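You operate a simulated robot arm through the tools that you are given. There is no shell and no other tool. Be economical: measure what you need, move in short steps, check, and stop when the job is done.

Carry out the task below with a simulated two-armed robot. There is one attempt and no reset: what you move stays moved.

## Task
Pour rice from the pack into the island's clear tub to its red band.
Fine: close the tub; spill nothing; stand the pack back on the island; leave the beans. Set down upright: rice pack.

The check looks at the end state, three seconds after you hand in, the way a careful person would. Anything else that was tipped, shoved, dropped, spilled or broken makes it a failure.

## Robot
Two 7-joint arms with two-finger parallel grippers on one trunk, on a base that drives. Base frame: it is fixed to the floor where the robot stands at the start and does not move with it; the origin is under the middle of the robot, x ahead of it, y to its left, z up. Units: m, rad, N and s.
The left shoulder is at the start at [0.05, 0.161, 1.198], the right one opposite. With the tool pointing down near the work surface each hand reaches from about 0.1 to 0.3 m from the robot's upright axis, wherever it stands, measured 20 degrees to its own side. Places, roughly: clear tub (9x9x13 cm) [0.6, 0.2, 0.2]; island top [0.7, -0.1, 0.9]. Payload 3.43 kg a hand.
The tool frame of a hand sits at the grasp point between the pads (the TCP): z along the fingers, y along the line on which they close. The tips reach 0.03 m beyond it. The gripper opens to 0.094 m. The fingers are 0.028 m wide and 0.01 m thick; the gripper's body (0.05 by 0.096 m) begins 0.055 m behind the TCP.
Orientation is told as [roll, pitch, yaw] about the base's x, y, z axes, in that order, counted from this pose: with the fingers straight down and closing along the base's y, the tool's x points along the base's -x, its y along +y and its z along -z.

## Interface
- The arms move only by the tool step_arm. It takes "left_steps", "right_steps" or both (then of equal length, played together; a hand with none holds still); each is a list that holds one entry, the list of rows, each a list of 7 numbers: the shift along the tool's x, y, z in units of 30 mm (1.0 is 30 mm), then the turn, a rotation vector about the tool's x, y, z in units of 8 degrees (1.0 is 8 degrees), then the closure in counts, from 0 (fully open) to 255 (shut). In form: [[[dx, dy, dz, rx, ry, rz, fingers], ...]]. A call has 1 to 8 rows; each row shifts and turns the commanded pose from where the row before left it, along the tool's axes as they then stand. A call with a number of a shift or a turn outside -1 to 1 is refused whole. Each row takes 0.2 s and may step no farther than 0.05 m and 0.15 rad from the row before; otherwise, or with a gripper value out of range, the whole call is refused. A pose out of reach is approached as far as the arm can. The call stops where the force on the tool passes 90 N (or 10 N more than at its start, if that is more) or the arm is blocked; 0.2 s more then pass. The fingers move at their own pace (about 0.045 m/s each) and stop on an object; they squeeze with about 35 N. The grip force told is the motor's: it shows also when the fingers shut on nothing. Time passes only in rows, and 0.2 s behind the last, so rows that do not move let the fingers close. The reply holds the time, the measured pose of the TCP, the force on the tool along the base axes, the opening and the grip force, in the units named above and with some noise, with the torque about the TCP (base axes, N m) and any sound that the robot's microphone picked up.
- Cameras (640 x 400 px; columns grow to the right, rows downward): "scene" is now at [0.1314, 0.0049, 1.3592]; the picture's right is [0.07, -1.00, 0.00], its down [-0.19, -0.01, -0.98] and it looks along [0.98, 0.07, -0.19] (base axes); focal length 214 px, centre (320, 200). "left" rides on the left gripper at [0.076, -0.014, -0.102] in its tool frame; the picture's right is [0.18, 0.98, 0.00], its down [-0.75, 0.14, -0.64] and it looks along [-0.63, 0.12, 0.77] (tool axes); focal length 243 px, centre (320, 200). "right" rides on the right gripper at [0.076, 0.014, -0.102] in its tool frame; the picture's right is [-0.18, 0.98, 0.00], its down [-0.75, -0.14, -0.64] and it looks along [-0.63, -0.12, 0.77] (tool axes); focal length 243 px, centre (320, 200).
- camera(camera): a new picture of that camera. No time passes.
- lift_body(by): slides the trunk up (or, below 0, down) by that many m; the arms and the scene camera ride with it, the base frame stays. It gives what a move gives, with no picture.
- steer(legs): drives the robot by 1 to 6 legs, each [ahead, left, turn to the left] in m, m and rad, along the robot's own axes; the way and the turn of a leg run together, so that a leg with both is an arc; at most 1.5 m and 3.142 rad a leg. The arms and the cameras ride along, it lands a little off, and it stops where it bumps. It gives what a move gives.
- head_to(pan, tilt): turns the head with the scene camera to pan (to the left, within 1.396 rad either way) and tilt (down, from -0.506 to 1.204), counted from straight ahead of the robot. It gives what a move gives.
- locate(camera, pixels): for up to 12 pixels [column, row] of the newest picture of that camera ("zoom" is the newest enlarged one), the place [x, y, z] in the base frame of the surface seen there, good to about 0.002 m. No time passes.
- close_up(camera, box): a new picture of the part [left, top, right, bottom] of that camera's present view, enlarged. No time passes.
- job_done(): hands the job in; it is judged then, once.

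Work in short steps. Measure before you move; look again where a grasp or a placing could have gone wrong, and mend it. You have 80 turns and 78 pictures in all, those below and enlarged ones among them. Open the grippers and draw the arms clear of the work before you hand the job in, unless the task says otherwise; then end with one line.

The tools are called after "Call:" by a JSON object that holds its "api" and its "payload". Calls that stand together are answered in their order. step_arm: Moves the arms, as the interface text tells. Its arguments: {"type":"object","properties":{"left_steps":{"type":"array","items":{"type":"array","items":{"type":"array","items":{"type":"number"}}}},"right_steps":{"type":"array","items":{"type":"array","items":{"type":"array","items":{"type":"number"}}}}},"required":[]} The other tools are called the same way: lift_body (by) slides the trunk up or down; steer (legs) drives the base; head_to (pan, tilt) turns the head that bears the scene camera; camera (camera) takes a picture; locate (camera, pixels) gives the place of the surface under pixels of a picture; close_up (camera, box) takes an enlarged picture of a part of a camera's view; job_done () hands the job in.

At the start:

```text
t: 0.0
left_ee_pos: [0.2673, 0.0975, 1.3209]
left_tcp_rot: [-0.002, -0.001, 0.002]
left_force: [0.2, 0.2, 0.2]
left_torque: [-0.02, 0.03, 0.01]
left_gripper_width: 0.094
left_gripper_force: 0.0
right_ee_pos: [0.3581, -0.1986, 1.332]
right_tcp_rot: [0.001, 0.001, 0.001]
right_force: [-0.1, -0.9, 0.1]
right_torque: [-0.02, 0.01, 0.02]
right_gripper_width: 0.0942
right_gripper_force: 0.1
trunk travel left (down, up): [-0.225, 0.042]
robot x, y, heading: [0.0023, -0.0013, 0.003]
head pan, tilt: [0.068, 0.192]
```

scene: 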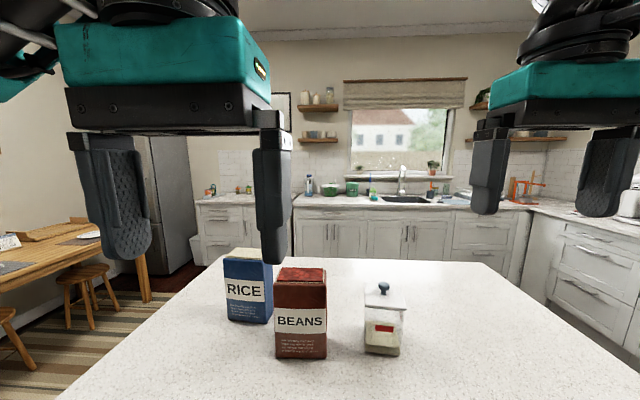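
right: 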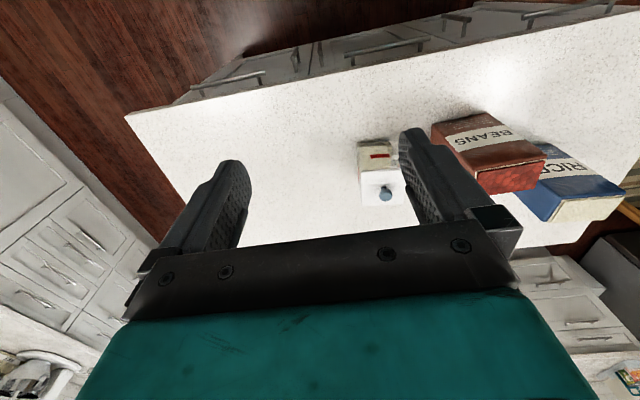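
left: 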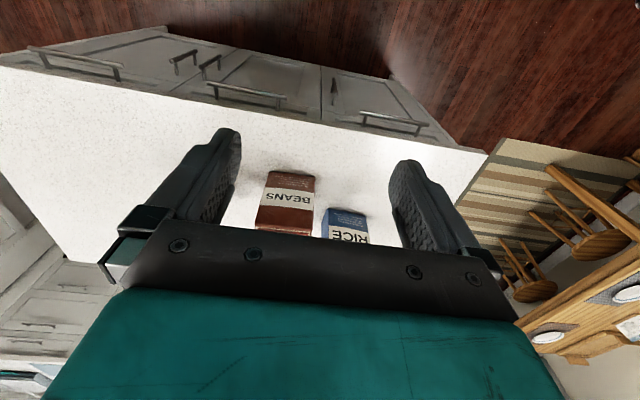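

The scene shows the rice at (248,290), beans at (300,312), tub with knob at (384,318). I zoom in and measure.

Call:
{"api": "close_up", "payload": {"camera": "scene", "box": [200, 230, 440, 380]}}

Call:
{"api": "locate", "payload": {"camera": "scene", "pixels": [[248, 256], [228, 262], [271, 268], [248, 310], [300, 275], [278, 280], [325, 282], [300, 345], [384, 288], [384, 345], [366, 350], [400, 355]]}}

```text
2.67 times, centred on (320, 305) of scene
```

zoom: 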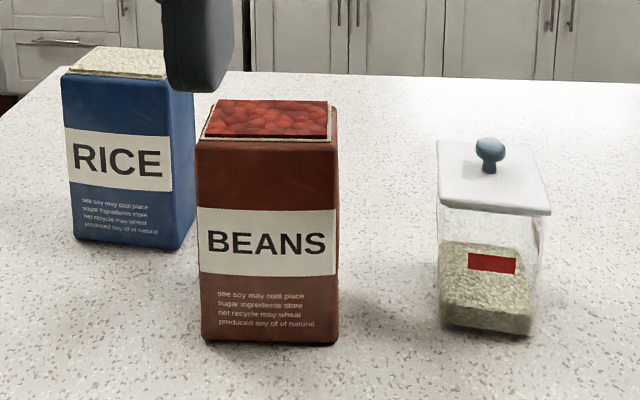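

```text
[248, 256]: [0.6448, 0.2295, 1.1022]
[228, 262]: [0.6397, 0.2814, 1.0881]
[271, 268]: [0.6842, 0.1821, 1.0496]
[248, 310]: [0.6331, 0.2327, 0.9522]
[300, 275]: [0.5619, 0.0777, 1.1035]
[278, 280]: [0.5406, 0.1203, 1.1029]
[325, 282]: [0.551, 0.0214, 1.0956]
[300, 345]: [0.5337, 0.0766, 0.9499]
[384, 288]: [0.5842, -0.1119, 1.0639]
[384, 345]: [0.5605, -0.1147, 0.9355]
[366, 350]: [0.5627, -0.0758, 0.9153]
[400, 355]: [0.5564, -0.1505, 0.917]
```

Now I look down to learn the island's edges, and measure the pack edges in the zoom.

Call:
{"api": "locate", "payload": {"camera": "zoom", "pixels": [[66, 90], [165, 95], [72, 230], [180, 245], [189, 110], [190, 230], [75, 65], [155, 60], [118, 50], [118, 78], [440, 300], [490, 265]]}}

Call:
{"api": "head_to", "payload": {"pan": 0.1, "tilt": 0.75}}

Call:
{"api": "camera", "payload": {"camera": "scene"}}

```text
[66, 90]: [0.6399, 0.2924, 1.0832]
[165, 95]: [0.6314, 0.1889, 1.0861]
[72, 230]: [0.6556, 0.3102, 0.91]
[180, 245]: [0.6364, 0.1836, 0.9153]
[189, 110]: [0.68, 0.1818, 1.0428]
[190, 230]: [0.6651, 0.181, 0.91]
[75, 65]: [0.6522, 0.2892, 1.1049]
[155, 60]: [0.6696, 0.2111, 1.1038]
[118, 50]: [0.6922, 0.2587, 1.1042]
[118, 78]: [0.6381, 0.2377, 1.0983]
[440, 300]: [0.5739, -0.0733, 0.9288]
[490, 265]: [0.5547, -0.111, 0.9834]
```

```text
t: 1.0
left_ee_pos: [0.2678, 0.0987, 1.3209]
left_tcp_rot: [-0.007, 0.004, 0.006]
left_force: [-0.1, -1.0, 0.0]
left_torque: [-0.02, 0.03, -0.03]
left_gripper_width: 0.094
left_gripper_force: 0.0
right_ee_pos: [0.3584, -0.1983, 1.3323]
right_tcp_rot: [0.001, 0.001, -0.001]
right_force: [-0.4, -0.5, 0.9]
right_torque: [0.0, 0.01, -0.01]
right_gripper_width: 0.0941
right_gripper_force: 0.0
trunk travel left (down, up): [-0.225, 0.042]
robot x, y, heading: [-0.0034, 0.0017, 0.002]
head pan, tilt: [0.099, 0.75]
```

```text
73 pictures are left
```

scene: 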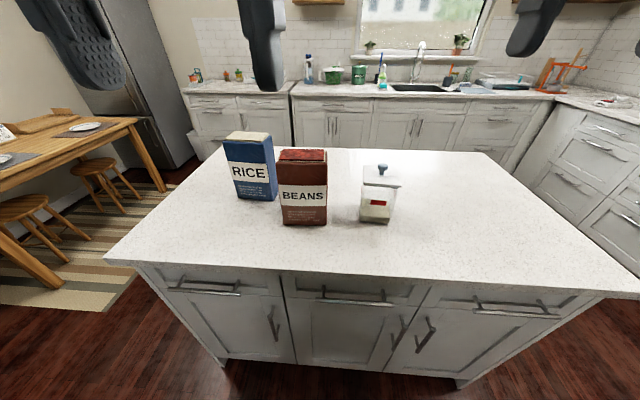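

Locating island corners: (105,260) front-left, (215,148) back-left, (540,290) front, (485,152) back-right.

Call:
{"api": "locate", "payload": {"camera": "scene", "pixels": [[110, 258], [216, 150], [330, 272], [482, 155], [320, 150], [630, 290], [382, 200], [366, 185], [398, 187], [383, 168], [300, 153], [252, 136]]}}

Call:
{"api": "close_up", "payload": {"camera": "scene", "box": [220, 120, 420, 245]}}

```text
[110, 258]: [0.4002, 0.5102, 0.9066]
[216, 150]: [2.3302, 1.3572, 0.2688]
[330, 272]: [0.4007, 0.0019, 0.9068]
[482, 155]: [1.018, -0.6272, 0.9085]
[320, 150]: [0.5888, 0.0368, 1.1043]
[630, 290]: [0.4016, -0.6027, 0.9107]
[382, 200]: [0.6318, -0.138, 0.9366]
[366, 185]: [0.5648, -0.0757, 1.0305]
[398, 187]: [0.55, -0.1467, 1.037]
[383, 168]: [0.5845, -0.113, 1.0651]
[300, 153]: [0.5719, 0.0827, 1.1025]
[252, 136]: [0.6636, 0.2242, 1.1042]
```

```text
3.20 times, centred on (320, 182) of scene
```

zoom: 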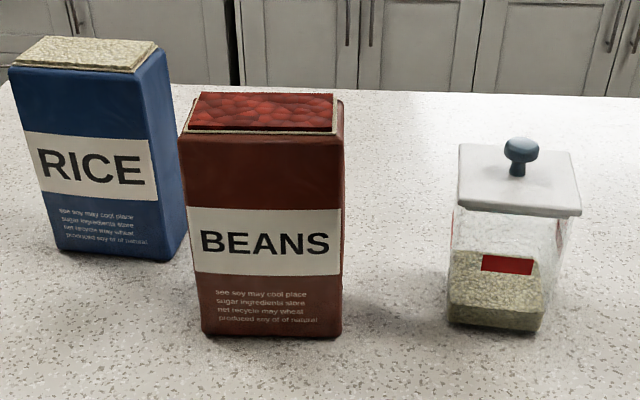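

Island front edge is x=0.40, top z≈0.908; the rice is ~0.104 wide (y) and ~0.065 deep (x); tub centre ≈(0.595,-0.112), with rice at ~2 cm and the band around z≈0.98. I'll pour from the front of the tub. First drive closer.

Call:
{"api": "steer", "payload": {"legs": [[0.12, 0, 0]]}}

Call:
{"api": "head_to", "payload": {"pan": 0.0, "tilt": 0.6}}

Call:
{"api": "camera", "payload": {"camera": "scene"}}

```text
t: 2.3
left_ee_pos: [0.3753, 0.0989, 1.3198]
left_tcp_rot: [-0.003, 0.004, 0.01]
left_force: [-0.9, 0.2, 0.5]
left_torque: [0.0, -0.01, 0.0]
left_gripper_width: 0.0941
left_gripper_force: 0.1
right_ee_pos: [0.4659, -0.1982, 1.3315]
right_tcp_rot: [0.0, 0.001, -0.001]
right_force: [0.4, 0.0, 0.7]
right_torque: [0.04, -0.02, -0.01]
right_gripper_width: 0.094
right_gripper_force: 0.1
trunk travel left (down, up): [-0.225, 0.042]
robot x, y, heading: [0.1073, 0.0032, 0.001]
head pan, tilt: [0.099, 0.75]
stopped in leg 1: the robot was blocked; the commanded pose is now the measured one
```

```text
t: 3.0
left_ee_pos: [0.3763, 0.0987, 1.3199]
left_tcp_rot: [-0.004, 0.004, 0.006]
left_force: [-0.1, -0.2, 0.1]
left_torque: [0.0, 0.0, 0.02]
left_gripper_width: 0.094
left_gripper_force: 0.1
right_ee_pos: [0.4668, -0.1985, 1.3313]
right_tcp_rot: [-0.001, 0.002, -0.001]
right_force: [-0.3, 1.0, -0.1]
right_torque: [0.01, 0.02, -0.02]
right_gripper_width: 0.0941
right_gripper_force: 0.1
trunk travel left (down, up): [-0.225, 0.042]
robot x, y, heading: [0.1117, 0.0009, -0.004]
head pan, tilt: [0.0, 0.6]
```

```text
71 pictures are left
```

scene: 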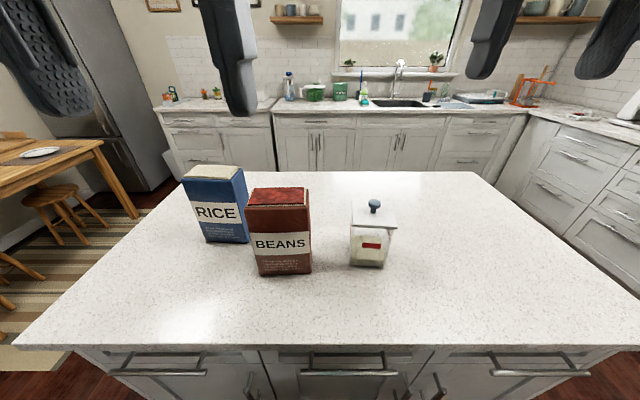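

I zoom on the tub to get the knob, lid and band heights.

Call:
{"api": "close_up", "payload": {"camera": "scene", "box": [334, 190, 414, 275]}}

Call:
{"api": "locate", "payload": {"camera": "scene", "pixels": [[374, 201], [374, 206], [374, 211], [360, 220], [390, 220], [353, 228], [394, 228], [371, 244], [371, 249], [355, 203], [389, 203], [370, 240]]}}

```text
4.71 times, centred on (374, 232) of scene
```

zoom: 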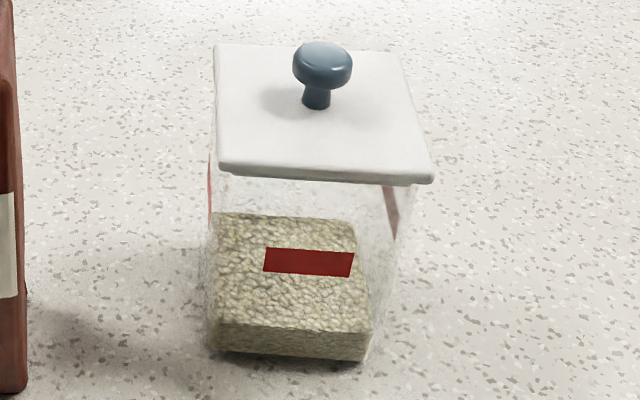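

```text
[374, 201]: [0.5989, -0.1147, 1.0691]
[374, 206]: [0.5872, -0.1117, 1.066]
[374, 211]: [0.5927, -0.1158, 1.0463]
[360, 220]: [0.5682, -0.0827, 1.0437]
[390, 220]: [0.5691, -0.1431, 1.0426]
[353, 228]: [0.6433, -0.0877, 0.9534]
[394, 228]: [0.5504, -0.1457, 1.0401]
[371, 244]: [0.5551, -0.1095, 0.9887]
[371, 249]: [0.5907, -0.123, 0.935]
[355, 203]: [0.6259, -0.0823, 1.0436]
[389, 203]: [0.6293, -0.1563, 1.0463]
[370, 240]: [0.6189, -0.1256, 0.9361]
```

Knob centre is ≈(0.594,-0.115,1.058), lid top 1.044, band z≈0.983–0.994, rice surface ≈0.935. Turn the right tool 60° forward in place.

Call:
{"api": "step_arm", "payload": {"right_steps": [[[0, 0, 0, 0, -1, 0, 0], [0, 0, 0, 0, -1, 0, 0], [0, 0, 0, 0, -1, 0, 0], [0, 0, 0, 0, -1, 0, 0], [0, 0, 0, 0, -1, 0, 0], [0, 0, 0, 0, -1, 0, 0], [0, 0, 0, 0, -1, 0, 0], [0, 0, 0, 0, -0.5, 0, 0]]]}}

```text
t: 4.8
left_ee_pos: [0.3762, 0.0983, 1.3211]
left_tcp_rot: [-0.003, 0.005, 0.005]
left_force: [0.8, 0.3, -0.5]
left_torque: [-0.03, 0.0, 0.0]
left_gripper_width: 0.0941
left_gripper_force: 0.1
right_ee_pos: [0.4688, -0.2002, 1.3311]
right_tcp_rot: [0.002, -1.047, -0.003]
right_force: [-0.3, 0.3, 0.2]
right_torque: [0.01, -0.01, -0.04]
right_gripper_width: 0.094
right_gripper_force: 0.1
trunk travel left (down, up): [-0.225, 0.042]
robot x, y, heading: [0.1081, -0.0016, -0.0]
head pan, tilt: [0.0, 0.6]
```

Right tool now points forward at 60°. Approach to a pre-grasp 6 cm short of the knob.

Call:
{"api": "step_arm", "payload": {"right_steps": [[[0.912, 0.473, 0.93, 0, 0, 0, 0], [0.912, 0.473, 0.93, 0, 0, 0, 0], [0.912, 0.473, 0.93, 0, 0, 0, 0], [0.912, 0.473, 0.93, 0, 0, 0, 0], [0.912, 0.473, 0.93, 0, 0, 0, 0], [0.912, 0.473, 0.93, 0, 0, 0, 0]]]}}

Call:
{"api": "camera", "payload": {"camera": "right"}}

Call:
{"api": "camera", "payload": {"camera": "scene"}}

```text
t: 6.2
left_ee_pos: [0.3758, 0.0996, 1.3199]
left_tcp_rot: [-0.005, 0.002, 0.005]
left_force: [0.2, -0.5, 0.7]
left_torque: [0.03, -0.01, 0.0]
left_gripper_width: 0.0939
left_gripper_force: 0.1
right_ee_pos: [0.5319, -0.1126, 1.1082]
right_tcp_rot: [0.002, -1.045, -0.003]
right_force: [0.3, 0.4, -0.1]
right_torque: [-0.01, 0.0, 0.02]
right_gripper_width: 0.0941
right_gripper_force: 0.1
right hand out of reach, approached as far as the arm can: row 4
trunk travel left (down, up): [-0.225, 0.042]
robot x, y, heading: [0.1063, -0.0061, -0.002]
head pan, tilt: [0.0, 0.6]
```

```text
69 pictures are left
```

right: 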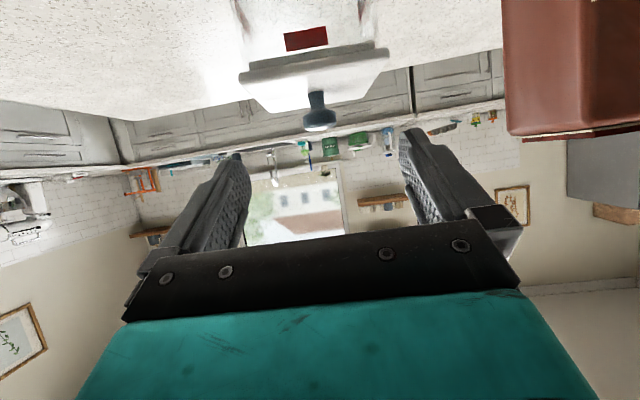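

```text
68 pictures are left
```

scene: 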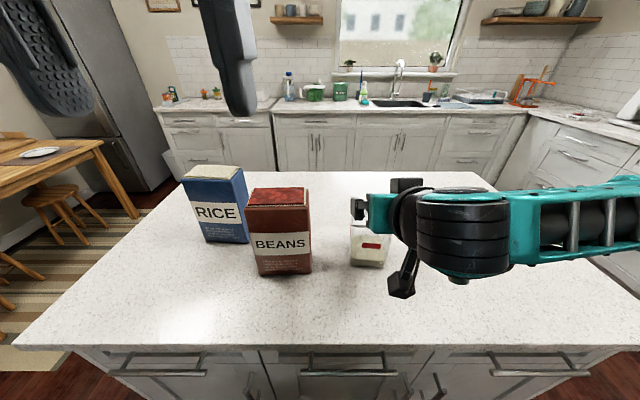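

The hand sits at (0.532,-0.113,1.108), knob centred between the fingers at (320,110). Advance 6 cm and close.

Call:
{"api": "step_arm", "payload": {"right_steps": [[[0.03, -0.03, 0.685, 0, 0, 0, 0], [0.03, -0.03, 0.685, 0, 0, 0, 0], [0.03, -0.03, 0.685, 0, 0, 0, 0]]]}}

Call:
{"api": "camera", "payload": {"camera": "right"}}

```text
t: 7.0
left_ee_pos: [0.3767, 0.0997, 1.3201]
left_tcp_rot: [-0.003, 0.003, 0.006]
left_force: [0.0, 0.8, -0.1]
left_torque: [0.02, 0.07, -0.01]
left_gripper_width: 0.0942
left_gripper_force: 0.0
right_ee_pos: [0.5861, -0.1161, 1.0747]
right_tcp_rot: [-0.001, -1.042, -0.002]
right_force: [-0.2, -0.1, 0.0]
right_torque: [0.0, 0.02, 0.0]
right_gripper_width: 0.0942
right_gripper_force: 0.1
trunk travel left (down, up): [-0.225, 0.042]
robot x, y, heading: [0.1105, 0.0005, -0.0]
head pan, tilt: [0.0, 0.6]
```

```text
67 pictures are left
```

right: 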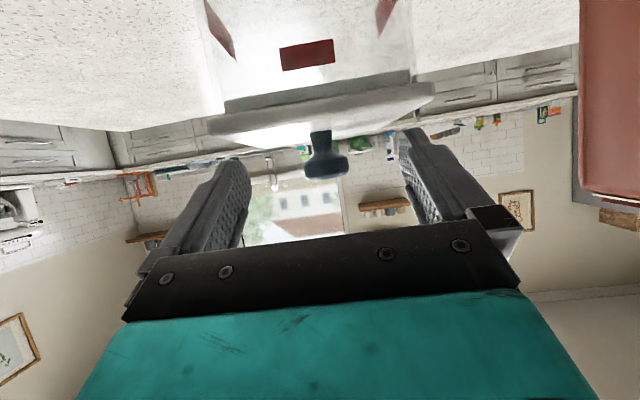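

Knob lies just inside the fingertips (row ~160). Move 6 mm straight forward and close.

Call:
{"api": "step_arm", "payload": {"right_steps": [[[-0.1, 0, 0.17, 0, 0, 0, 0], [0, 0, 0, 0, 0, 0, 255], [0, 0, 0, 0, 0, 0, 255], [0, 0, 0, 0, 0, 0, 255], [0, 0, 0, 0, 0, 0, 255], [0, 0, 0, 0, 0, 0, 255], [0, 0, 0, 0, 0, 0, 255]]]}}

Call:
{"api": "camera", "payload": {"camera": "right"}}

```text
t: 8.6
left_ee_pos: [0.3765, 0.0986, 1.3202]
left_tcp_rot: [-0.004, 0.004, 0.005]
left_force: [-0.7, 0.4, 0.8]
left_torque: [-0.01, -0.01, -0.01]
left_gripper_width: 0.0942
left_gripper_force: 0.0
right_ee_pos: [0.5906, -0.1153, 1.0731]
right_tcp_rot: [0.0, -1.046, -0.003]
right_force: [-0.4, 1.7, 1.4]
right_torque: [0.05, -0.03, 0.03]
right_gripper_width: 0.024
right_gripper_force: 35.0
trunk travel left (down, up): [-0.225, 0.042]
robot x, y, heading: [0.1064, 0.0002, 0.002]
head pan, tilt: [0.0, 0.6]
```

```text
66 pictures are left
```

right: 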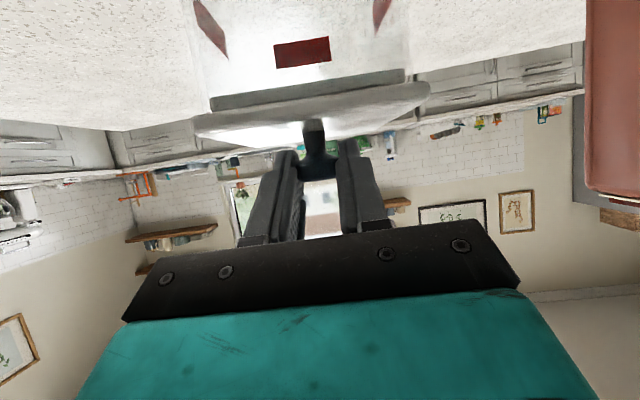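

Grip holds the knob at 24 mm width. Record this pose (0.5906,-0.1153,1.0731) as the lid-on pose and lift straight up 5 cm.

Call:
{"api": "step_arm", "payload": {"right_steps": [[[-0.144, 0, -0.083, 0, 0, 0, 255], [-0.289, 0, -0.167, 0, 0, 0, 255], [-0.289, 0, -0.167, 0, 0, 0, 255], [-0.289, 0, -0.167, 0, 0, 0, 255], [-0.433, 0, -0.25, 0, 0, 0, 255]]]}}

Call:
{"api": "camera", "payload": {"camera": "right"}}

Call:
{"api": "camera", "payload": {"camera": "scene"}}

```text
t: 9.8
left_ee_pos: [0.3749, 0.0999, 1.3192]
left_tcp_rot: [-0.004, 0.004, 0.005]
left_force: [0.1, 0.0, -0.3]
left_torque: [0.0, 0.0, 0.01]
left_gripper_width: 0.0937
left_gripper_force: 0.2
right_ee_pos: [0.5923, -0.1174, 1.1245]
right_tcp_rot: [-0.001, -1.044, 0.0]
right_force: [-0.8, 0.6, -0.7]
right_torque: [-0.01, -0.01, 0.01]
right_gripper_width: 0.024
right_gripper_force: 35.6
trunk travel left (down, up): [-0.225, 0.042]
robot x, y, heading: [0.1129, 0.0002, -0.003]
head pan, tilt: [0.0, 0.6]
heard: snap
```

```text
65 pictures are left
```

right: 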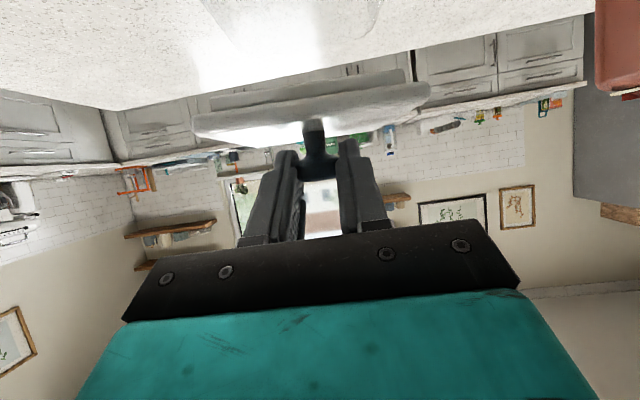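

```text
64 pictures are left
```

scene: 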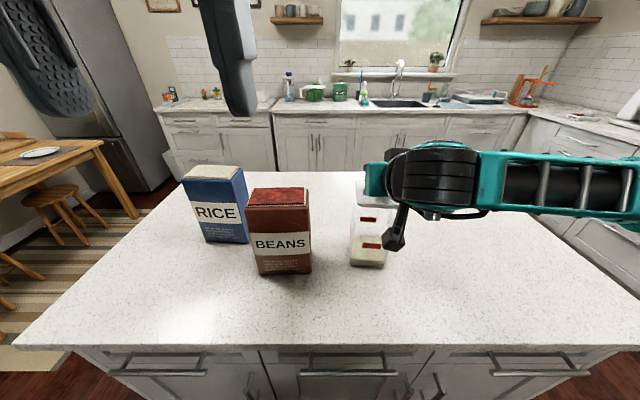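

The lid snapped off cleanly; beans and rice unmoved. I'll hold the lid and carry it out to the right.

Call:
{"api": "step_arm", "payload": {"right_steps": [[[-0.6, 0, -0.346, 0, 0, 0, 255], [-0.6, -0.3, -0.346, 0, 0, 0, 255], [0, -1, 0, 0, 0, 0, 255], [0, -1, 0, 0, 0, 0, 255], [0, -1, 0, 0, 0, 0, 255], [0, -1, 0, 0, 0, 0, 255], [0, -1, 0, 0, 0, 0, 255], [0, -1, 0, 0, 0, 0, 255]]]}}

Call:
{"api": "camera", "payload": {"camera": "scene"}}

```text
t: 11.6
left_ee_pos: [0.3763, 0.0979, 1.3201]
left_tcp_rot: [-0.003, 0.004, 0.005]
left_force: [0.1, -0.4, 0.0]
left_torque: [-0.04, 0.01, -0.01]
left_gripper_width: 0.0941
left_gripper_force: 0.0
right_ee_pos: [0.5917, -0.3046, 1.1664]
right_tcp_rot: [0.001, -1.046, 0.001]
right_force: [0.0, -1.2, -0.5]
right_torque: [0.0, -0.02, 0.01]
right_gripper_width: 0.0235
right_gripper_force: 34.9
trunk travel left (down, up): [-0.225, 0.042]
robot x, y, heading: [0.1089, -0.0007, -0.002]
head pan, tilt: [0.0, 0.6]
```

```text
63 pictures are left
```

scene: 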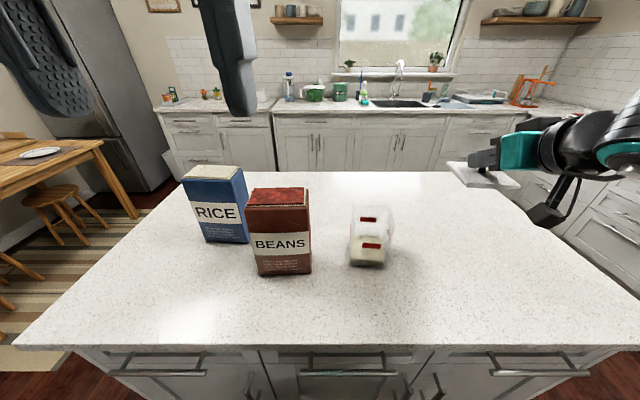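

Lid held at the right, out of the way. Now measure the rice pack and the open tub precisely.

Call:
{"api": "close_up", "payload": {"camera": "scene", "box": [170, 155, 270, 255]}}

Call:
{"api": "locate", "payload": {"camera": "scene", "pixels": [[184, 185], [226, 182], [196, 167], [238, 168], [243, 178], [200, 238], [246, 241], [238, 206], [246, 206], [189, 186], [205, 239], [221, 181]]}}

Call:
{"api": "close_up", "payload": {"camera": "scene", "box": [334, 190, 414, 275]}}

```text
4.00 times, centred on (220, 205) of scene
```

zoom: 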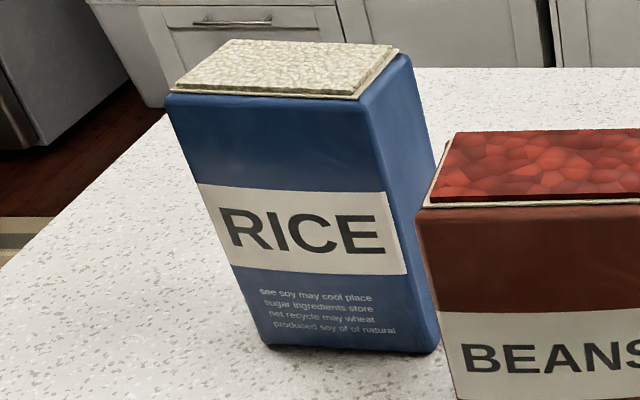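

```text
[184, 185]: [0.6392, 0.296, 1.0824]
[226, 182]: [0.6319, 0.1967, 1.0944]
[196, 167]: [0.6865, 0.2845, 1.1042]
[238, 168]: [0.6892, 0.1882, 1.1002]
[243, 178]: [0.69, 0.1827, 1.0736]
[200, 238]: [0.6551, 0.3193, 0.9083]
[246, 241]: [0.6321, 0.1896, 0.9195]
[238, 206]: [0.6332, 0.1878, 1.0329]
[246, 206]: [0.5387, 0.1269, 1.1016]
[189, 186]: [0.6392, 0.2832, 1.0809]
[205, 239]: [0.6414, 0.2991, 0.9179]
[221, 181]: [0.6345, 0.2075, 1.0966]
```

```text
4.71 times, centred on (374, 232) of scene
```

zoom: 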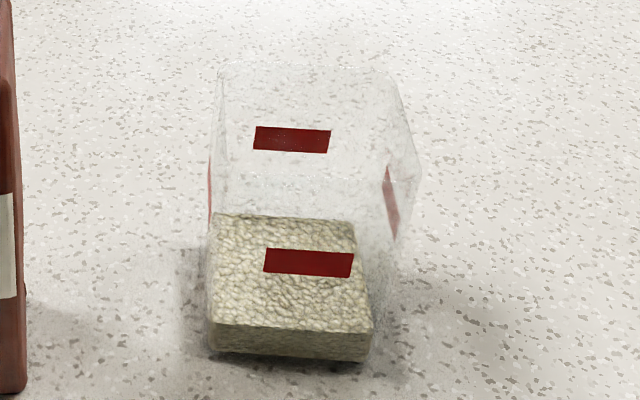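

Pack spans y 0.184–0.296, x≈0.633–0.70, yaw ≈ −4°. I'll drive left 0.2 m (after backing slightly) so the left hand can grip it from its left side; first check how far down the gripper's camera bracket reaches.

Call:
{"api": "locate", "payload": {"camera": "scene", "pixels": [[545, 215], [548, 224], [475, 180], [495, 187], [550, 150], [375, 208], [375, 220]]}}

Call:
{"api": "steer", "payload": {"legs": [[-0.015, 0, 0], [0, 0.2, 0]]}}

Call:
{"api": "step_arm", "payload": {"left_steps": [[[0, 0, 0, 0, -1, 0, 0], [0, 0, 0, 0, -1, 0, 0], [0, 0, 0, 0, -1, 0, 0], [0, 0, 0, 0, -1, 0, 0], [0, 0, 0, 0, -1, 0, 0], [0, 0, 0, 0, -1, 0, 0], [0, 0, 0, 0, -1, 0, 0], [0, 0, 0, 0, -1, 0, 0]]]}}

```text
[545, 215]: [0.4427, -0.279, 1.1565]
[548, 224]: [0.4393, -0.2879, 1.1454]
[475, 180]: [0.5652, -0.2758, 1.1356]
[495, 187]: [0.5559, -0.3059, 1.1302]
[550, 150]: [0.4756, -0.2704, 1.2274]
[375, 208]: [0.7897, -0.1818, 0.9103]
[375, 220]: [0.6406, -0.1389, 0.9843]
```

```text
t: 14.3
left_ee_pos: [0.3603, 0.2965, 1.3194]
left_tcp_rot: [-0.004, 0.003, 0.008]
left_force: [-0.3, -0.7, 0.2]
left_torque: [-0.04, 0.02, 0.02]
left_gripper_width: 0.094
left_gripper_force: 0.1
right_ee_pos: [0.5778, -0.1067, 1.1669]
right_tcp_rot: [0.001, -1.044, 0.001]
right_force: [-0.1, -0.7, -0.9]
right_torque: [0.01, 0.05, -0.01]
right_gripper_width: 0.0242
right_gripper_force: 35.4
trunk travel left (down, up): [-0.225, 0.042]
robot x, y, heading: [0.0977, 0.196, 0.003]
head pan, tilt: [0.0, 0.6]
```

```text
t: 16.1
left_ee_pos: [0.3601, 0.2944, 1.3194]
left_tcp_rot: [-0.009, -1.113, 0.017]
left_force: [0.3, 0.1, 0.0]
left_torque: [-0.01, -0.04, 0.02]
left_gripper_width: 0.0942
left_gripper_force: 0.2
right_ee_pos: [0.5772, -0.1076, 1.1664]
right_tcp_rot: [0.0, -1.046, 0.0]
right_force: [0.9, 0.1, -0.8]
right_torque: [-0.02, 0.05, -0.02]
right_gripper_width: 0.0243
right_gripper_force: 35.1
trunk travel left (down, up): [-0.225, 0.042]
robot x, y, heading: [0.0964, 0.1961, 0.002]
head pan, tilt: [0.0, 0.6]
```

Continue to fully horizontal forward, then begin moving out to the left-front.

Call:
{"api": "step_arm", "payload": {"left_steps": [[[0, 0, 0, 0, -1, 0, 0], [0, 0, 0, 0, -1, 0, 0], [0, 0, 0, 0, -1, 0, 0], [0, 0, 0, 0, -0.27, 0, 0], [0, 0.5, 1, 0, 0, 0, 0], [0, 0.5, 1, 0, 0, 0, 0], [0, 0.5, 1, 0, 0, 0, 0], [0, 0.5, 1, 0, 0, 0, 0]]]}}

Call:
{"api": "step_arm", "payload": {"left_steps": [[[0, 0.5, 1, 0, 0, 0, 0], [0, 0.5, 1, 0, 0, 0, 0], [0, 0.5, 1, 0, 0, 0, 0], [0, 0.5, 1, 0, 0, 0, 0], [0, 0, 0, 1, 0, 0, 0], [0, 0, 0, 1, 0, 0, 0], [0, 0, 0, 1, 0, 0, 0], [0, 0, 0, 1, 0, 0, 0]]]}}

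Call:
{"api": "step_arm", "payload": {"left_steps": [[[0, 0, 0, 1, 0, 0, 0], [0, 0, 0, 1, 0, 0, 0], [0, 0, 0, 1, 0, 0, 0], [0, 0, 0, 1, 0, 0, 0], [0, 0, 0, 1, 0, 0, 0], [0, 0, 0, 1, 0, 0, 0], [0, 0, 0, 1, 0, 0, 0], [0, 0, 0, 0.7, 0, 0, 0]]]}}

```text
t: 17.9
left_ee_pos: [0.4893, 0.3289, 1.3537]
left_tcp_rot: [-1.386, -1.568, 1.394]
left_force: [-0.5, -0.2, -0.5]
left_torque: [0.02, -0.03, 0.01]
left_gripper_width: 0.0941
left_gripper_force: 0.0
left hand out of reach, approached as far as the arm can: row 2, 3, 4, 5
right_ee_pos: [0.5782, -0.1075, 1.1671]
right_tcp_rot: [0.001, -1.044, 0.0]
right_force: [-0.4, 0.8, -0.3]
right_torque: [-0.03, -0.02, -0.02]
right_gripper_width: 0.0241
right_gripper_force: 35.1
trunk travel left (down, up): [-0.225, 0.042]
robot x, y, heading: [0.0898, 0.1918, 0.012]
head pan, tilt: [0.0, 0.6]
```

```text
t: 19.7
left_ee_pos: [0.6076, 0.3863, 1.3558]
left_tcp_rot: [-2.316, -1.568, 1.763]
left_force: [-1.5, 0.6, 0.4]
left_torque: [0.01, 0.02, 0.0]
left_gripper_width: 0.0941
left_gripper_force: 0.2
right_ee_pos: [0.5784, -0.107, 1.1667]
right_tcp_rot: [0.001, -1.043, 0.001]
right_force: [-0.7, -0.1, 0.5]
right_torque: [0.0, -0.02, 0.03]
right_gripper_width: 0.0239
right_gripper_force: 35.0
trunk travel left (down, up): [-0.225, 0.042]
robot x, y, heading: [0.0896, 0.1936, 0.002]
head pan, tilt: [0.0, 0.6]
```

```text
t: 21.5
left_ee_pos: [0.6086, 0.3855, 1.3564]
left_tcp_rot: [-2.094, -1.567, 1.336]
left_force: [0.0, -0.4, -0.5]
left_torque: [0.03, 0.02, -0.01]
left_gripper_width: 0.0939
left_gripper_force: 0.1
left hand out of reach, approached as far as the arm can: row 2, 3, 4, 5, 6, 7, 8
right_ee_pos: [0.5766, -0.1075, 1.1662]
right_tcp_rot: [-0.001, -1.044, 0.001]
right_force: [0.0, -0.5, 0.1]
right_torque: [-0.01, 0.01, -0.01]
right_gripper_width: 0.0239
right_gripper_force: 35.4
trunk travel left (down, up): [-0.225, 0.042]
robot x, y, heading: [0.0939, 0.1946, 0.005]
head pan, tilt: [0.0, 0.6]
```

The arm stalled at ~43° of yaw, so I'll instead grip the pack from the island's left end, with the robot facing −y. Undo the hand yaw and look left for free floor.

Call:
{"api": "step_arm", "payload": {"left_steps": [[[0, 0, 0, -1, 0, 0, 0], [0, 0, 0, -1, 0, 0, 0], [0, 0, 0, -1, 0, 0, 0], [0, 0, 0, -1, 0, 0, 0], [0, 0, 0, -1, 0, 0, 0], [0, 0, -1, -0.43, 0, 0, 0], [0, 0, -1, 0, 0, 0, 0], [0, 0, -1, 0, 0, 0, 0]]]}}

Call:
{"api": "head_to", "payload": {"pan": 1.0, "tilt": 0.6}}

Call:
{"api": "camera", "payload": {"camera": "scene"}}

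```text
t: 23.3
left_ee_pos: [0.5163, 0.3856, 1.3576]
left_tcp_rot: [-1.377, -1.566, 1.375]
left_force: [-1.7, -0.4, 0.0]
left_torque: [-0.02, -0.03, 0.01]
left_gripper_width: 0.0938
left_gripper_force: 0.1
right_ee_pos: [0.5775, -0.1074, 1.1664]
right_tcp_rot: [0.001, -1.046, 0.0]
right_force: [0.9, 0.3, 0.7]
right_torque: [-0.03, -0.01, 0.02]
right_gripper_width: 0.0237
right_gripper_force: 35.4
trunk travel left (down, up): [-0.225, 0.042]
robot x, y, heading: [0.0929, 0.1951, 0.004]
head pan, tilt: [0.0, 0.6]
```

```text
t: 24.6
left_ee_pos: [0.5182, 0.387, 1.3583]
left_tcp_rot: [-1.279, -1.568, 1.279]
left_force: [0.2, -1.3, 0.2]
left_torque: [0.03, -0.03, 0.05]
left_gripper_width: 0.0938
left_gripper_force: 0.0
right_ee_pos: [0.5775, -0.1068, 1.1659]
right_tcp_rot: [0.0, -1.042, 0.0]
right_force: [-0.6, -0.3, -0.3]
right_torque: [-0.01, -0.02, -0.02]
right_gripper_width: 0.024
right_gripper_force: 35.2
trunk travel left (down, up): [-0.225, 0.042]
robot x, y, heading: [0.0923, 0.1944, 0.004]
head pan, tilt: [1.0, 0.6]
```

```text
60 pictures are left
```

scene: 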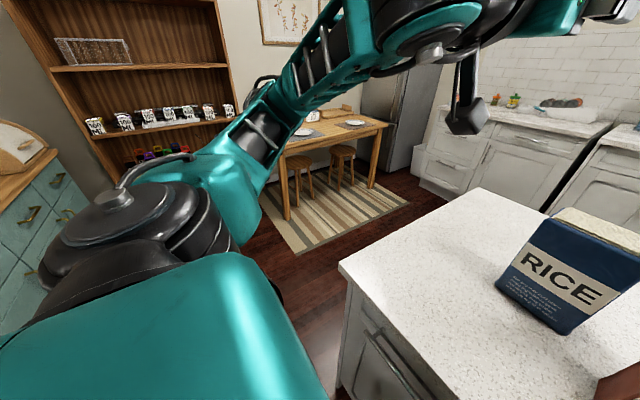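

Locate the stools/table/rug distances and the island's left side.

Call:
{"api": "locate", "payload": {"camera": "scene", "pixels": [[287, 218], [300, 190], [370, 185], [335, 165], [290, 150], [342, 265], [470, 190], [262, 240], [345, 385], [330, 300], [240, 130]]}}

```text
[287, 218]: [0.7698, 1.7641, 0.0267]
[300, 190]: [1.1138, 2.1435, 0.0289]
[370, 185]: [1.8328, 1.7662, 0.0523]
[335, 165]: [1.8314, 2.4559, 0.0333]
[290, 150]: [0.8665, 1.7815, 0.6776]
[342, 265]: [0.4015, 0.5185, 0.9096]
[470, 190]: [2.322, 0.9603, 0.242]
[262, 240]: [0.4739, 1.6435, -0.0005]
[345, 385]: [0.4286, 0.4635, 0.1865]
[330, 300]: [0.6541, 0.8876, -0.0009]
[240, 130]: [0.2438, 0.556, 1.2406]
```

Table starts at y≈1.76, so the left end is free. Check the teal cabinet distance before driving.

Call:
{"api": "locate", "payload": {"camera": "scene", "pixels": [[60, 180], [30, 150], [110, 100], [230, 90], [8, 300]]}}

Call:
{"api": "steer", "payload": {"legs": [[-0.04, 0, 0], [0, 0.86, 0], [0.44, 0, 0]]}}

```text
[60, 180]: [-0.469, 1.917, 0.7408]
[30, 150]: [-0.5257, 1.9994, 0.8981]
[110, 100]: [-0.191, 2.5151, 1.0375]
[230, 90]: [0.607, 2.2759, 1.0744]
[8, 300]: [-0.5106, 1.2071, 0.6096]
```

```text
t: 35.5
left_ee_pos: [0.932, 1.2597, 1.3572]
left_tcp_rot: [-1.239, -1.566, 1.232]
left_force: [0.3, -0.8, 0.4]
left_torque: [0.01, -0.01, 0.0]
left_gripper_width: 0.0942
left_gripper_force: 0.0
right_ee_pos: [0.9875, 0.7674, 1.1665]
right_tcp_rot: [0.0, -1.043, -0.008]
right_force: [0.8, 0.3, -0.2]
right_torque: [0.0, 0.01, 0.01]
right_gripper_width: 0.0243
right_gripper_force: 34.7
trunk travel left (down, up): [-0.225, 0.042]
robot x, y, heading: [0.5031, 1.0721, -0.009]
head pan, tilt: [1.0, 0.6]
```

Arrived at (0.503,1.072). Now turn to heading ≈ −1.63 (matching the pack's yaw) and look.

Call:
{"api": "steer", "payload": {"legs": [[0, 0, -1.62]]}}

Call:
{"api": "head_to", "payload": {"pan": 0.2, "tilt": 0.55}}

Call:
{"api": "camera", "payload": {"camera": "scene"}}

```text
t: 39.8
left_ee_pos: [0.6694, 0.6372, 1.3573]
left_tcp_rot: [-1.314, -1.568, -0.318]
left_force: [0.4, 0.2, -0.4]
left_torque: [-0.02, 0.03, 0.02]
left_gripper_width: 0.0941
left_gripper_force: 0.0
right_ee_pos: [0.1725, 0.6088, 1.1661]
right_tcp_rot: [0.0, -1.044, -1.633]
right_force: [0.2, 0.5, -0.1]
right_torque: [-0.02, 0.02, -0.05]
right_gripper_width: 0.024
right_gripper_force: 35.0
trunk travel left (down, up): [-0.225, 0.042]
robot x, y, heading: [0.5032, 1.0689, -1.63]
head pan, tilt: [1.0, 0.6]
```

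```text
t: 40.9
left_ee_pos: [0.6694, 0.6376, 1.3577]
left_tcp_rot: [-1.319, -1.568, -0.315]
left_force: [-1.0, -0.3, 0.0]
left_torque: [-0.02, 0.03, -0.03]
left_gripper_width: 0.0939
left_gripper_force: 0.0
right_ee_pos: [0.1726, 0.6089, 1.1656]
right_tcp_rot: [0.0, -1.044, -1.636]
right_force: [-0.3, -0.1, 0.1]
right_torque: [-0.01, 0.02, -0.04]
right_gripper_width: 0.0241
right_gripper_force: 35.1
trunk travel left (down, up): [-0.225, 0.042]
robot x, y, heading: [0.5085, 1.0714, -1.63]
head pan, tilt: [0.201, 0.55]
```

```text
59 pictures are left
```

scene: 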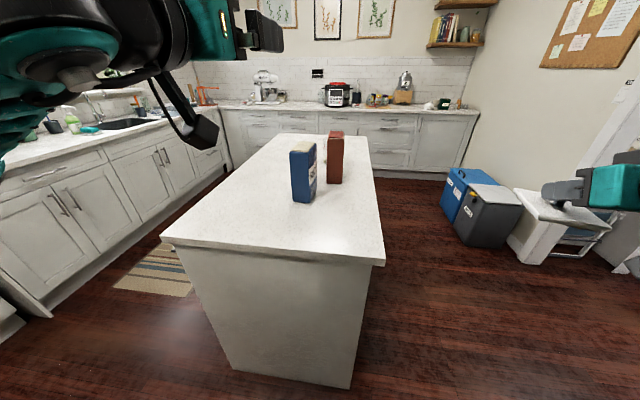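

Tool direction now matches the pack's yaw. Drive 0.2 m ahead and measure the pack's near (left) side.

Call:
{"api": "steer", "payload": {"legs": [[0.2, 0, 0]]}}

Call:
{"api": "head_to", "payload": {"pan": 0.2, "tilt": 0.6}}

Call:
{"api": "close_up", "payload": {"camera": "scene", "box": [240, 100, 400, 220]}}

```text
t: 42.5
left_ee_pos: [0.6543, 0.4333, 1.3576]
left_tcp_rot: [-1.176, -1.568, -0.461]
left_force: [0.8, -0.5, -0.9]
left_torque: [0.02, 0.0, 0.02]
left_gripper_width: 0.0939
left_gripper_force: 0.1
right_ee_pos: [0.1593, 0.4067, 1.1664]
right_tcp_rot: [0.0, -1.046, -1.634]
right_force: [-0.2, -0.5, -0.5]
right_torque: [-0.03, 0.0, 0.01]
right_gripper_width: 0.0237
right_gripper_force: 34.8
trunk travel left (down, up): [-0.225, 0.042]
robot x, y, heading: [0.4946, 0.8696, -1.636]
head pan, tilt: [0.201, 0.55]
```

```text
t: 43.2
left_ee_pos: [0.6546, 0.4334, 1.3577]
left_tcp_rot: [-1.373, -1.566, -0.264]
left_force: [0.3, 0.9, -0.5]
left_torque: [0.01, -0.01, -0.01]
left_gripper_width: 0.0941
left_gripper_force: 0.0
right_ee_pos: [0.1586, 0.4064, 1.167]
right_tcp_rot: [-0.001, -1.043, -1.637]
right_force: [-0.4, 0.4, -0.7]
right_torque: [0.0, 0.01, -0.01]
right_gripper_width: 0.024
right_gripper_force: 35.1
trunk travel left (down, up): [-0.225, 0.042]
robot x, y, heading: [0.4928, 0.867, -1.635]
head pan, tilt: [0.201, 0.6]
```

```text
3.33 times, centred on (320, 160) of scene
```

zoom: 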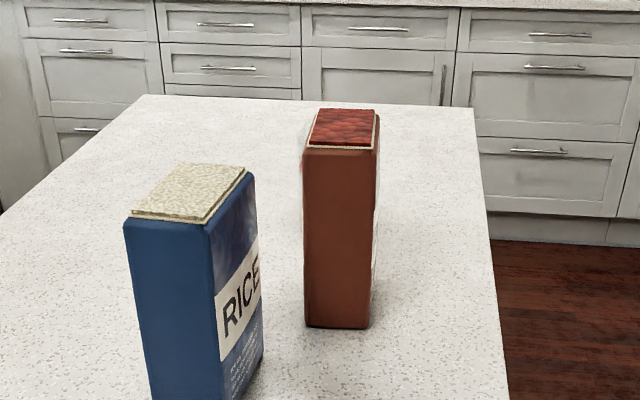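

Call:
{"api": "locate", "payload": {"camera": "zoom", "pixels": [[130, 250], [170, 250], [203, 250], [140, 310], [205, 310], [215, 250], [250, 210], [248, 240], [128, 216], [200, 222], [240, 172], [185, 168]]}}

```text
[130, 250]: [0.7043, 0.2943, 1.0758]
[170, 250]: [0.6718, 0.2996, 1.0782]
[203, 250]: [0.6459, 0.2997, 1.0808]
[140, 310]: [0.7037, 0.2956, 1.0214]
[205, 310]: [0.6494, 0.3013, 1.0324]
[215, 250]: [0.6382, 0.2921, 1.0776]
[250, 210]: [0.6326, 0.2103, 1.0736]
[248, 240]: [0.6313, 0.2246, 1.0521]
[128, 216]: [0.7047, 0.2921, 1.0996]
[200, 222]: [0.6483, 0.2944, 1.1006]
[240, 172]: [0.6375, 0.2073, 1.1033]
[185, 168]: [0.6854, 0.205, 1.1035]
```

Pack's left face is at y≈0.30, x 0.638–0.706, centre line known. Lower the left hand to a pre-grasp at about (0.677,0.39,1.03).

Call:
{"api": "step_arm", "payload": {"left_steps": [[[0.97, 0.105, 0.17, 0, 0, 0, 0], [0.97, 0.105, 0.17, 0, 0, 0, 0], [0.97, 0.105, 0.17, 0, 0, 0, 0], [0.97, 0.105, 0.17, 0, 0, 0, 0], [0.97, 0.105, 0.17, 0, 0, 0, 0], [0.97, 0.105, 0.17, 0, 0, 0, 0], [0.97, 0.105, 0.17, 0, 0, 0, 0], [0.97, 0.105, 0.17, 0, 0, 0, 0]]]}}

Call:
{"api": "camera", "payload": {"camera": "scene"}}

Call:
{"api": "camera", "payload": {"camera": "left"}}

```text
t: 45.0
left_ee_pos: [0.6618, 0.4066, 1.2659]
left_tcp_rot: [-1.219, -1.568, -0.415]
left_force: [0.1, 0.2, 0.1]
left_torque: [0.0, 0.02, 0.0]
left_gripper_width: 0.0937
left_gripper_force: 0.0
left hand out of reach, approached as far as the arm can: row 3, 4, 5, 6, 7, 8
right_ee_pos: [0.1579, 0.407, 1.1656]
right_tcp_rot: [-0.001, -1.044, -1.634]
right_force: [0.2, 0.9, -0.3]
right_torque: [0.0, -0.01, -0.03]
right_gripper_width: 0.024
right_gripper_force: 34.9
trunk travel left (down, up): [-0.225, 0.042]
robot x, y, heading: [0.4946, 0.8719, -1.632]
head pan, tilt: [0.201, 0.6]
```

```text
57 pictures are left
```

scene: 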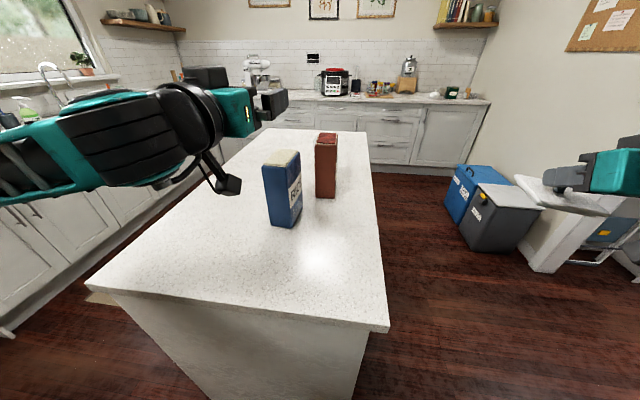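

```text
56 pictures are left
```

left: 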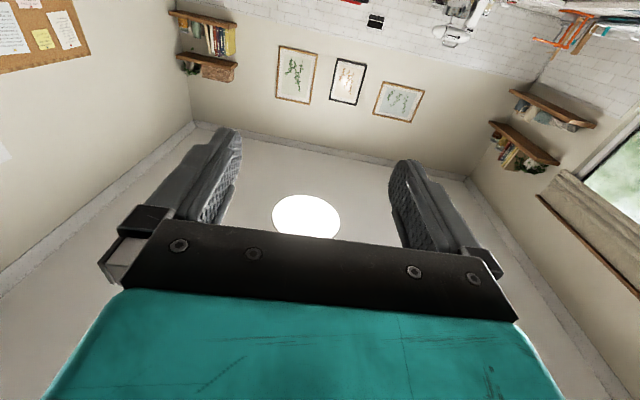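

The low horizontal pose is out of arm reach from this trunk height (stalled at z=1.266). I'll lower the trunk instead; first 0.12 m and look.

Call:
{"api": "lift_body", "payload": {"by": -0.13}}

Call:
{"api": "camera", "payload": {"camera": "scene"}}

```text
t: 46.5
left_ee_pos: [0.6623, 0.4076, 1.1344]
left_tcp_rot: [-1.235, -1.567, -0.401]
left_force: [-0.4, -0.1, -1.1]
left_torque: [0.02, -0.01, 0.04]
left_gripper_width: 0.0937
left_gripper_force: 0.0
right_ee_pos: [0.1576, 0.4062, 1.038]
right_tcp_rot: [0.0, -1.045, -1.635]
right_force: [0.0, 0.3, -0.5]
right_torque: [-0.01, 0.0, 0.05]
right_gripper_width: 0.024
right_gripper_force: 34.9
trunk travel left (down, up): [-0.095, 0.172]
robot x, y, heading: [0.4923, 0.8659, -1.633]
head pan, tilt: [0.201, 0.6]
```

```text
55 pictures are left
```

scene: 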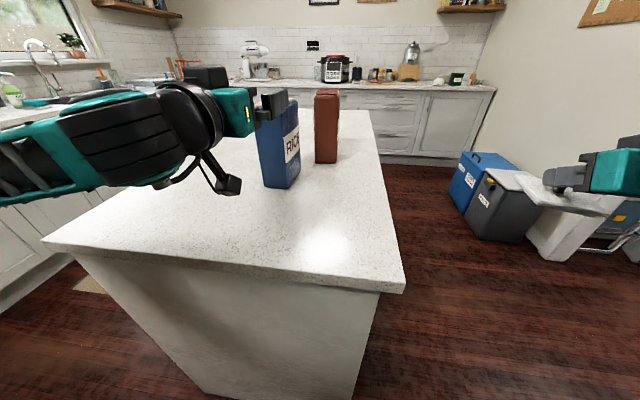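

Check the clearance of the arm's underside over the island top.

Call:
{"api": "locate", "payload": {"camera": "scene", "pixels": [[130, 183], [60, 192], [10, 198], [165, 180], [225, 188], [235, 186], [200, 150]]}}

```text
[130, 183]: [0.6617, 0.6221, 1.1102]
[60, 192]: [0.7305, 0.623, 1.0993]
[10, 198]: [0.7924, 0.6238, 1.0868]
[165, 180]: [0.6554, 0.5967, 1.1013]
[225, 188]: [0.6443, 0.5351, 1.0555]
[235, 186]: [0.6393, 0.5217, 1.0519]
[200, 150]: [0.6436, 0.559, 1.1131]
```

Clear. Lower the trunk another 0.093 m.

Call:
{"api": "lift_body", "payload": {"by": -0.093}}

Call:
{"api": "camera", "payload": {"camera": "left"}}

```text
t: 47.8
left_ee_pos: [0.6622, 0.4053, 1.0409]
left_tcp_rot: [-1.244, -1.567, -0.396]
left_force: [0.1, -0.3, 0.3]
left_torque: [0.02, 0.04, -0.01]
left_gripper_width: 0.094
left_gripper_force: 0.1
right_ee_pos: [0.1576, 0.4073, 0.9428]
right_tcp_rot: [0.001, -1.045, -1.635]
right_force: [1.0, -0.7, -0.2]
right_torque: [-0.02, 0.04, 0.0]
right_gripper_width: 0.024
right_gripper_force: 35.0
trunk travel left (down, up): [-0.002, 0.265]
robot x, y, heading: [0.496, 0.8744, -1.634]
head pan, tilt: [0.201, 0.6]
```

```text
54 pictures are left
```

left: 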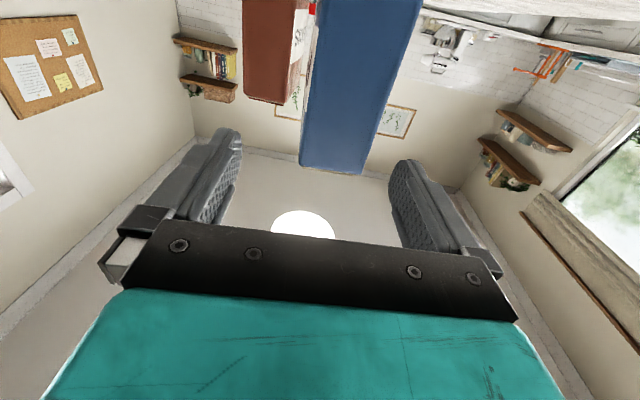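

Pack appears at columns 300–420, centre ~345 → shift ~17 mm along tool y, then advance.

Call:
{"api": "step_arm", "payload": {"left_steps": [[[0, 0.57, 0, 0, 0, 0, 0], [0, 0, 0.8, 0, 0, 0, 0], [0, 0, 0.8, 0, 0, 0, 0]]]}}

Call:
{"api": "camera", "payload": {"camera": "left"}}

```text
t: 48.6
left_ee_pos: [0.6751, 0.3594, 1.043]
left_tcp_rot: [-1.505, -1.565, -0.13]
left_force: [0.2, 0.2, -0.4]
left_torque: [0.02, 0.03, -0.03]
left_gripper_width: 0.094
left_gripper_force: 0.1
right_ee_pos: [0.1584, 0.4065, 0.9437]
right_tcp_rot: [-0.001, -1.046, -1.637]
right_force: [-0.9, -0.2, -0.5]
right_torque: [0.03, 0.01, -0.02]
right_gripper_width: 0.0236
right_gripper_force: 35.2
trunk travel left (down, up): [-0.002, 0.265]
robot x, y, heading: [0.4934, 0.868, -1.633]
head pan, tilt: [0.201, 0.6]
```

```text
53 pictures are left
```

left: 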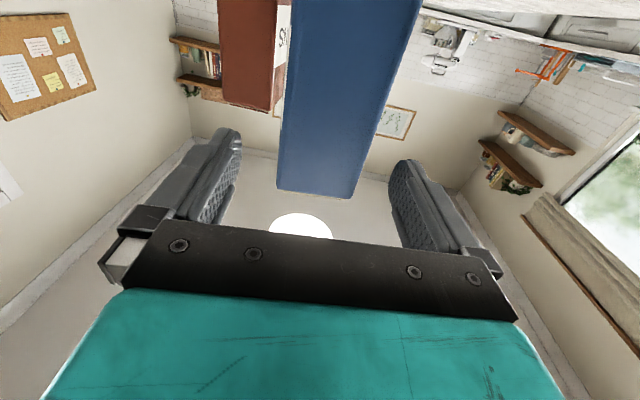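

Pack centred between the fingers. Advance 0.103 m and close.

Call:
{"api": "step_arm", "payload": {"left_steps": [[[0, 0, 0.86, 0, 0, 0, 0], [0, 0, 0.86, 0, 0, 0, 0], [0, 0, 0.86, 0, 0, 0, 0], [0, 0, 0.86, 0, 0, 0, 0], [0, 0, 0, 0, 0, 0, 255], [0, 0, 0, 0, 0, 0, 255], [0, 0, 0, 0, 0, 0, 255], [0, 0, 0, 0, 0, 0, 255]]]}}

Call:
{"api": "camera", "payload": {"camera": "scene"}}

```text
t: 50.4
left_ee_pos: [0.6964, 0.2562, 1.0542]
left_tcp_rot: [-0.356, -1.56, -1.279]
left_force: [-1.2, -2.8, 0.6]
left_torque: [-0.09, -0.09, -0.08]
left_gripper_width: 0.0805
left_gripper_force: 35.3
left hand out of reach, approached as far as the arm can: row 2, 3, 4
right_ee_pos: [0.1579, 0.4062, 0.9444]
right_tcp_rot: [0.0, -1.044, -1.639]
right_force: [0.1, 0.5, -1.1]
right_torque: [-0.04, -0.01, 0.03]
right_gripper_width: 0.0239
right_gripper_force: 35.1
trunk travel left (down, up): [-0.002, 0.265]
robot x, y, heading: [0.4888, 0.8692, -1.638]
head pan, tilt: [0.201, 0.6]
```

```text
52 pictures are left
```

scene: 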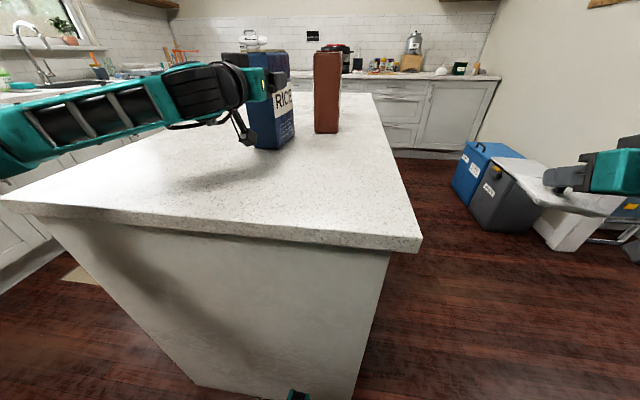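

The approach deviated to x=0.696 with width 0.0805 — the pack may be skewed. Look closely.

Call:
{"api": "close_up", "payload": {"camera": "scene", "box": [200, 30, 360, 160]}}

Call:
{"api": "camera", "payload": {"camera": "left"}}

```text
3.08 times, centred on (280, 95) of scene
```

zoom: 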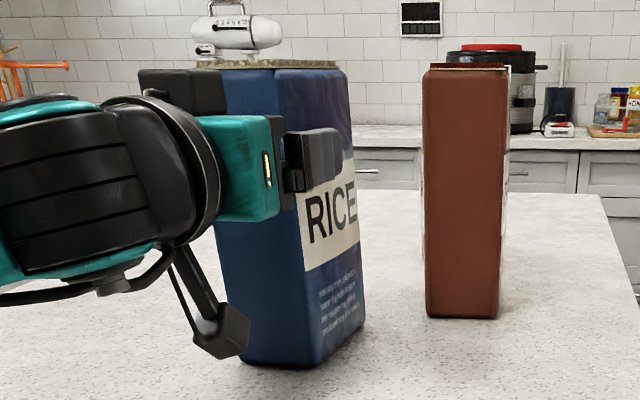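

```text
50 pictures are left
```

left: 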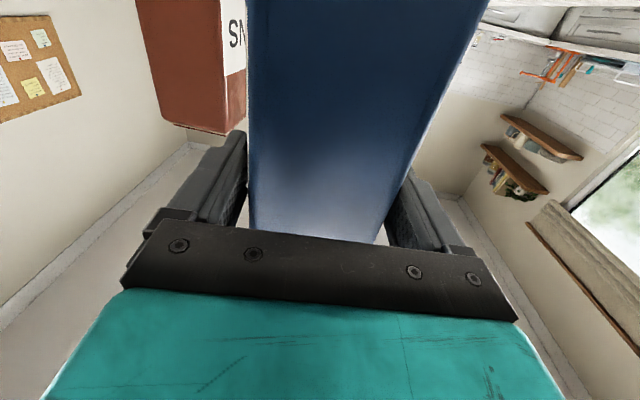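

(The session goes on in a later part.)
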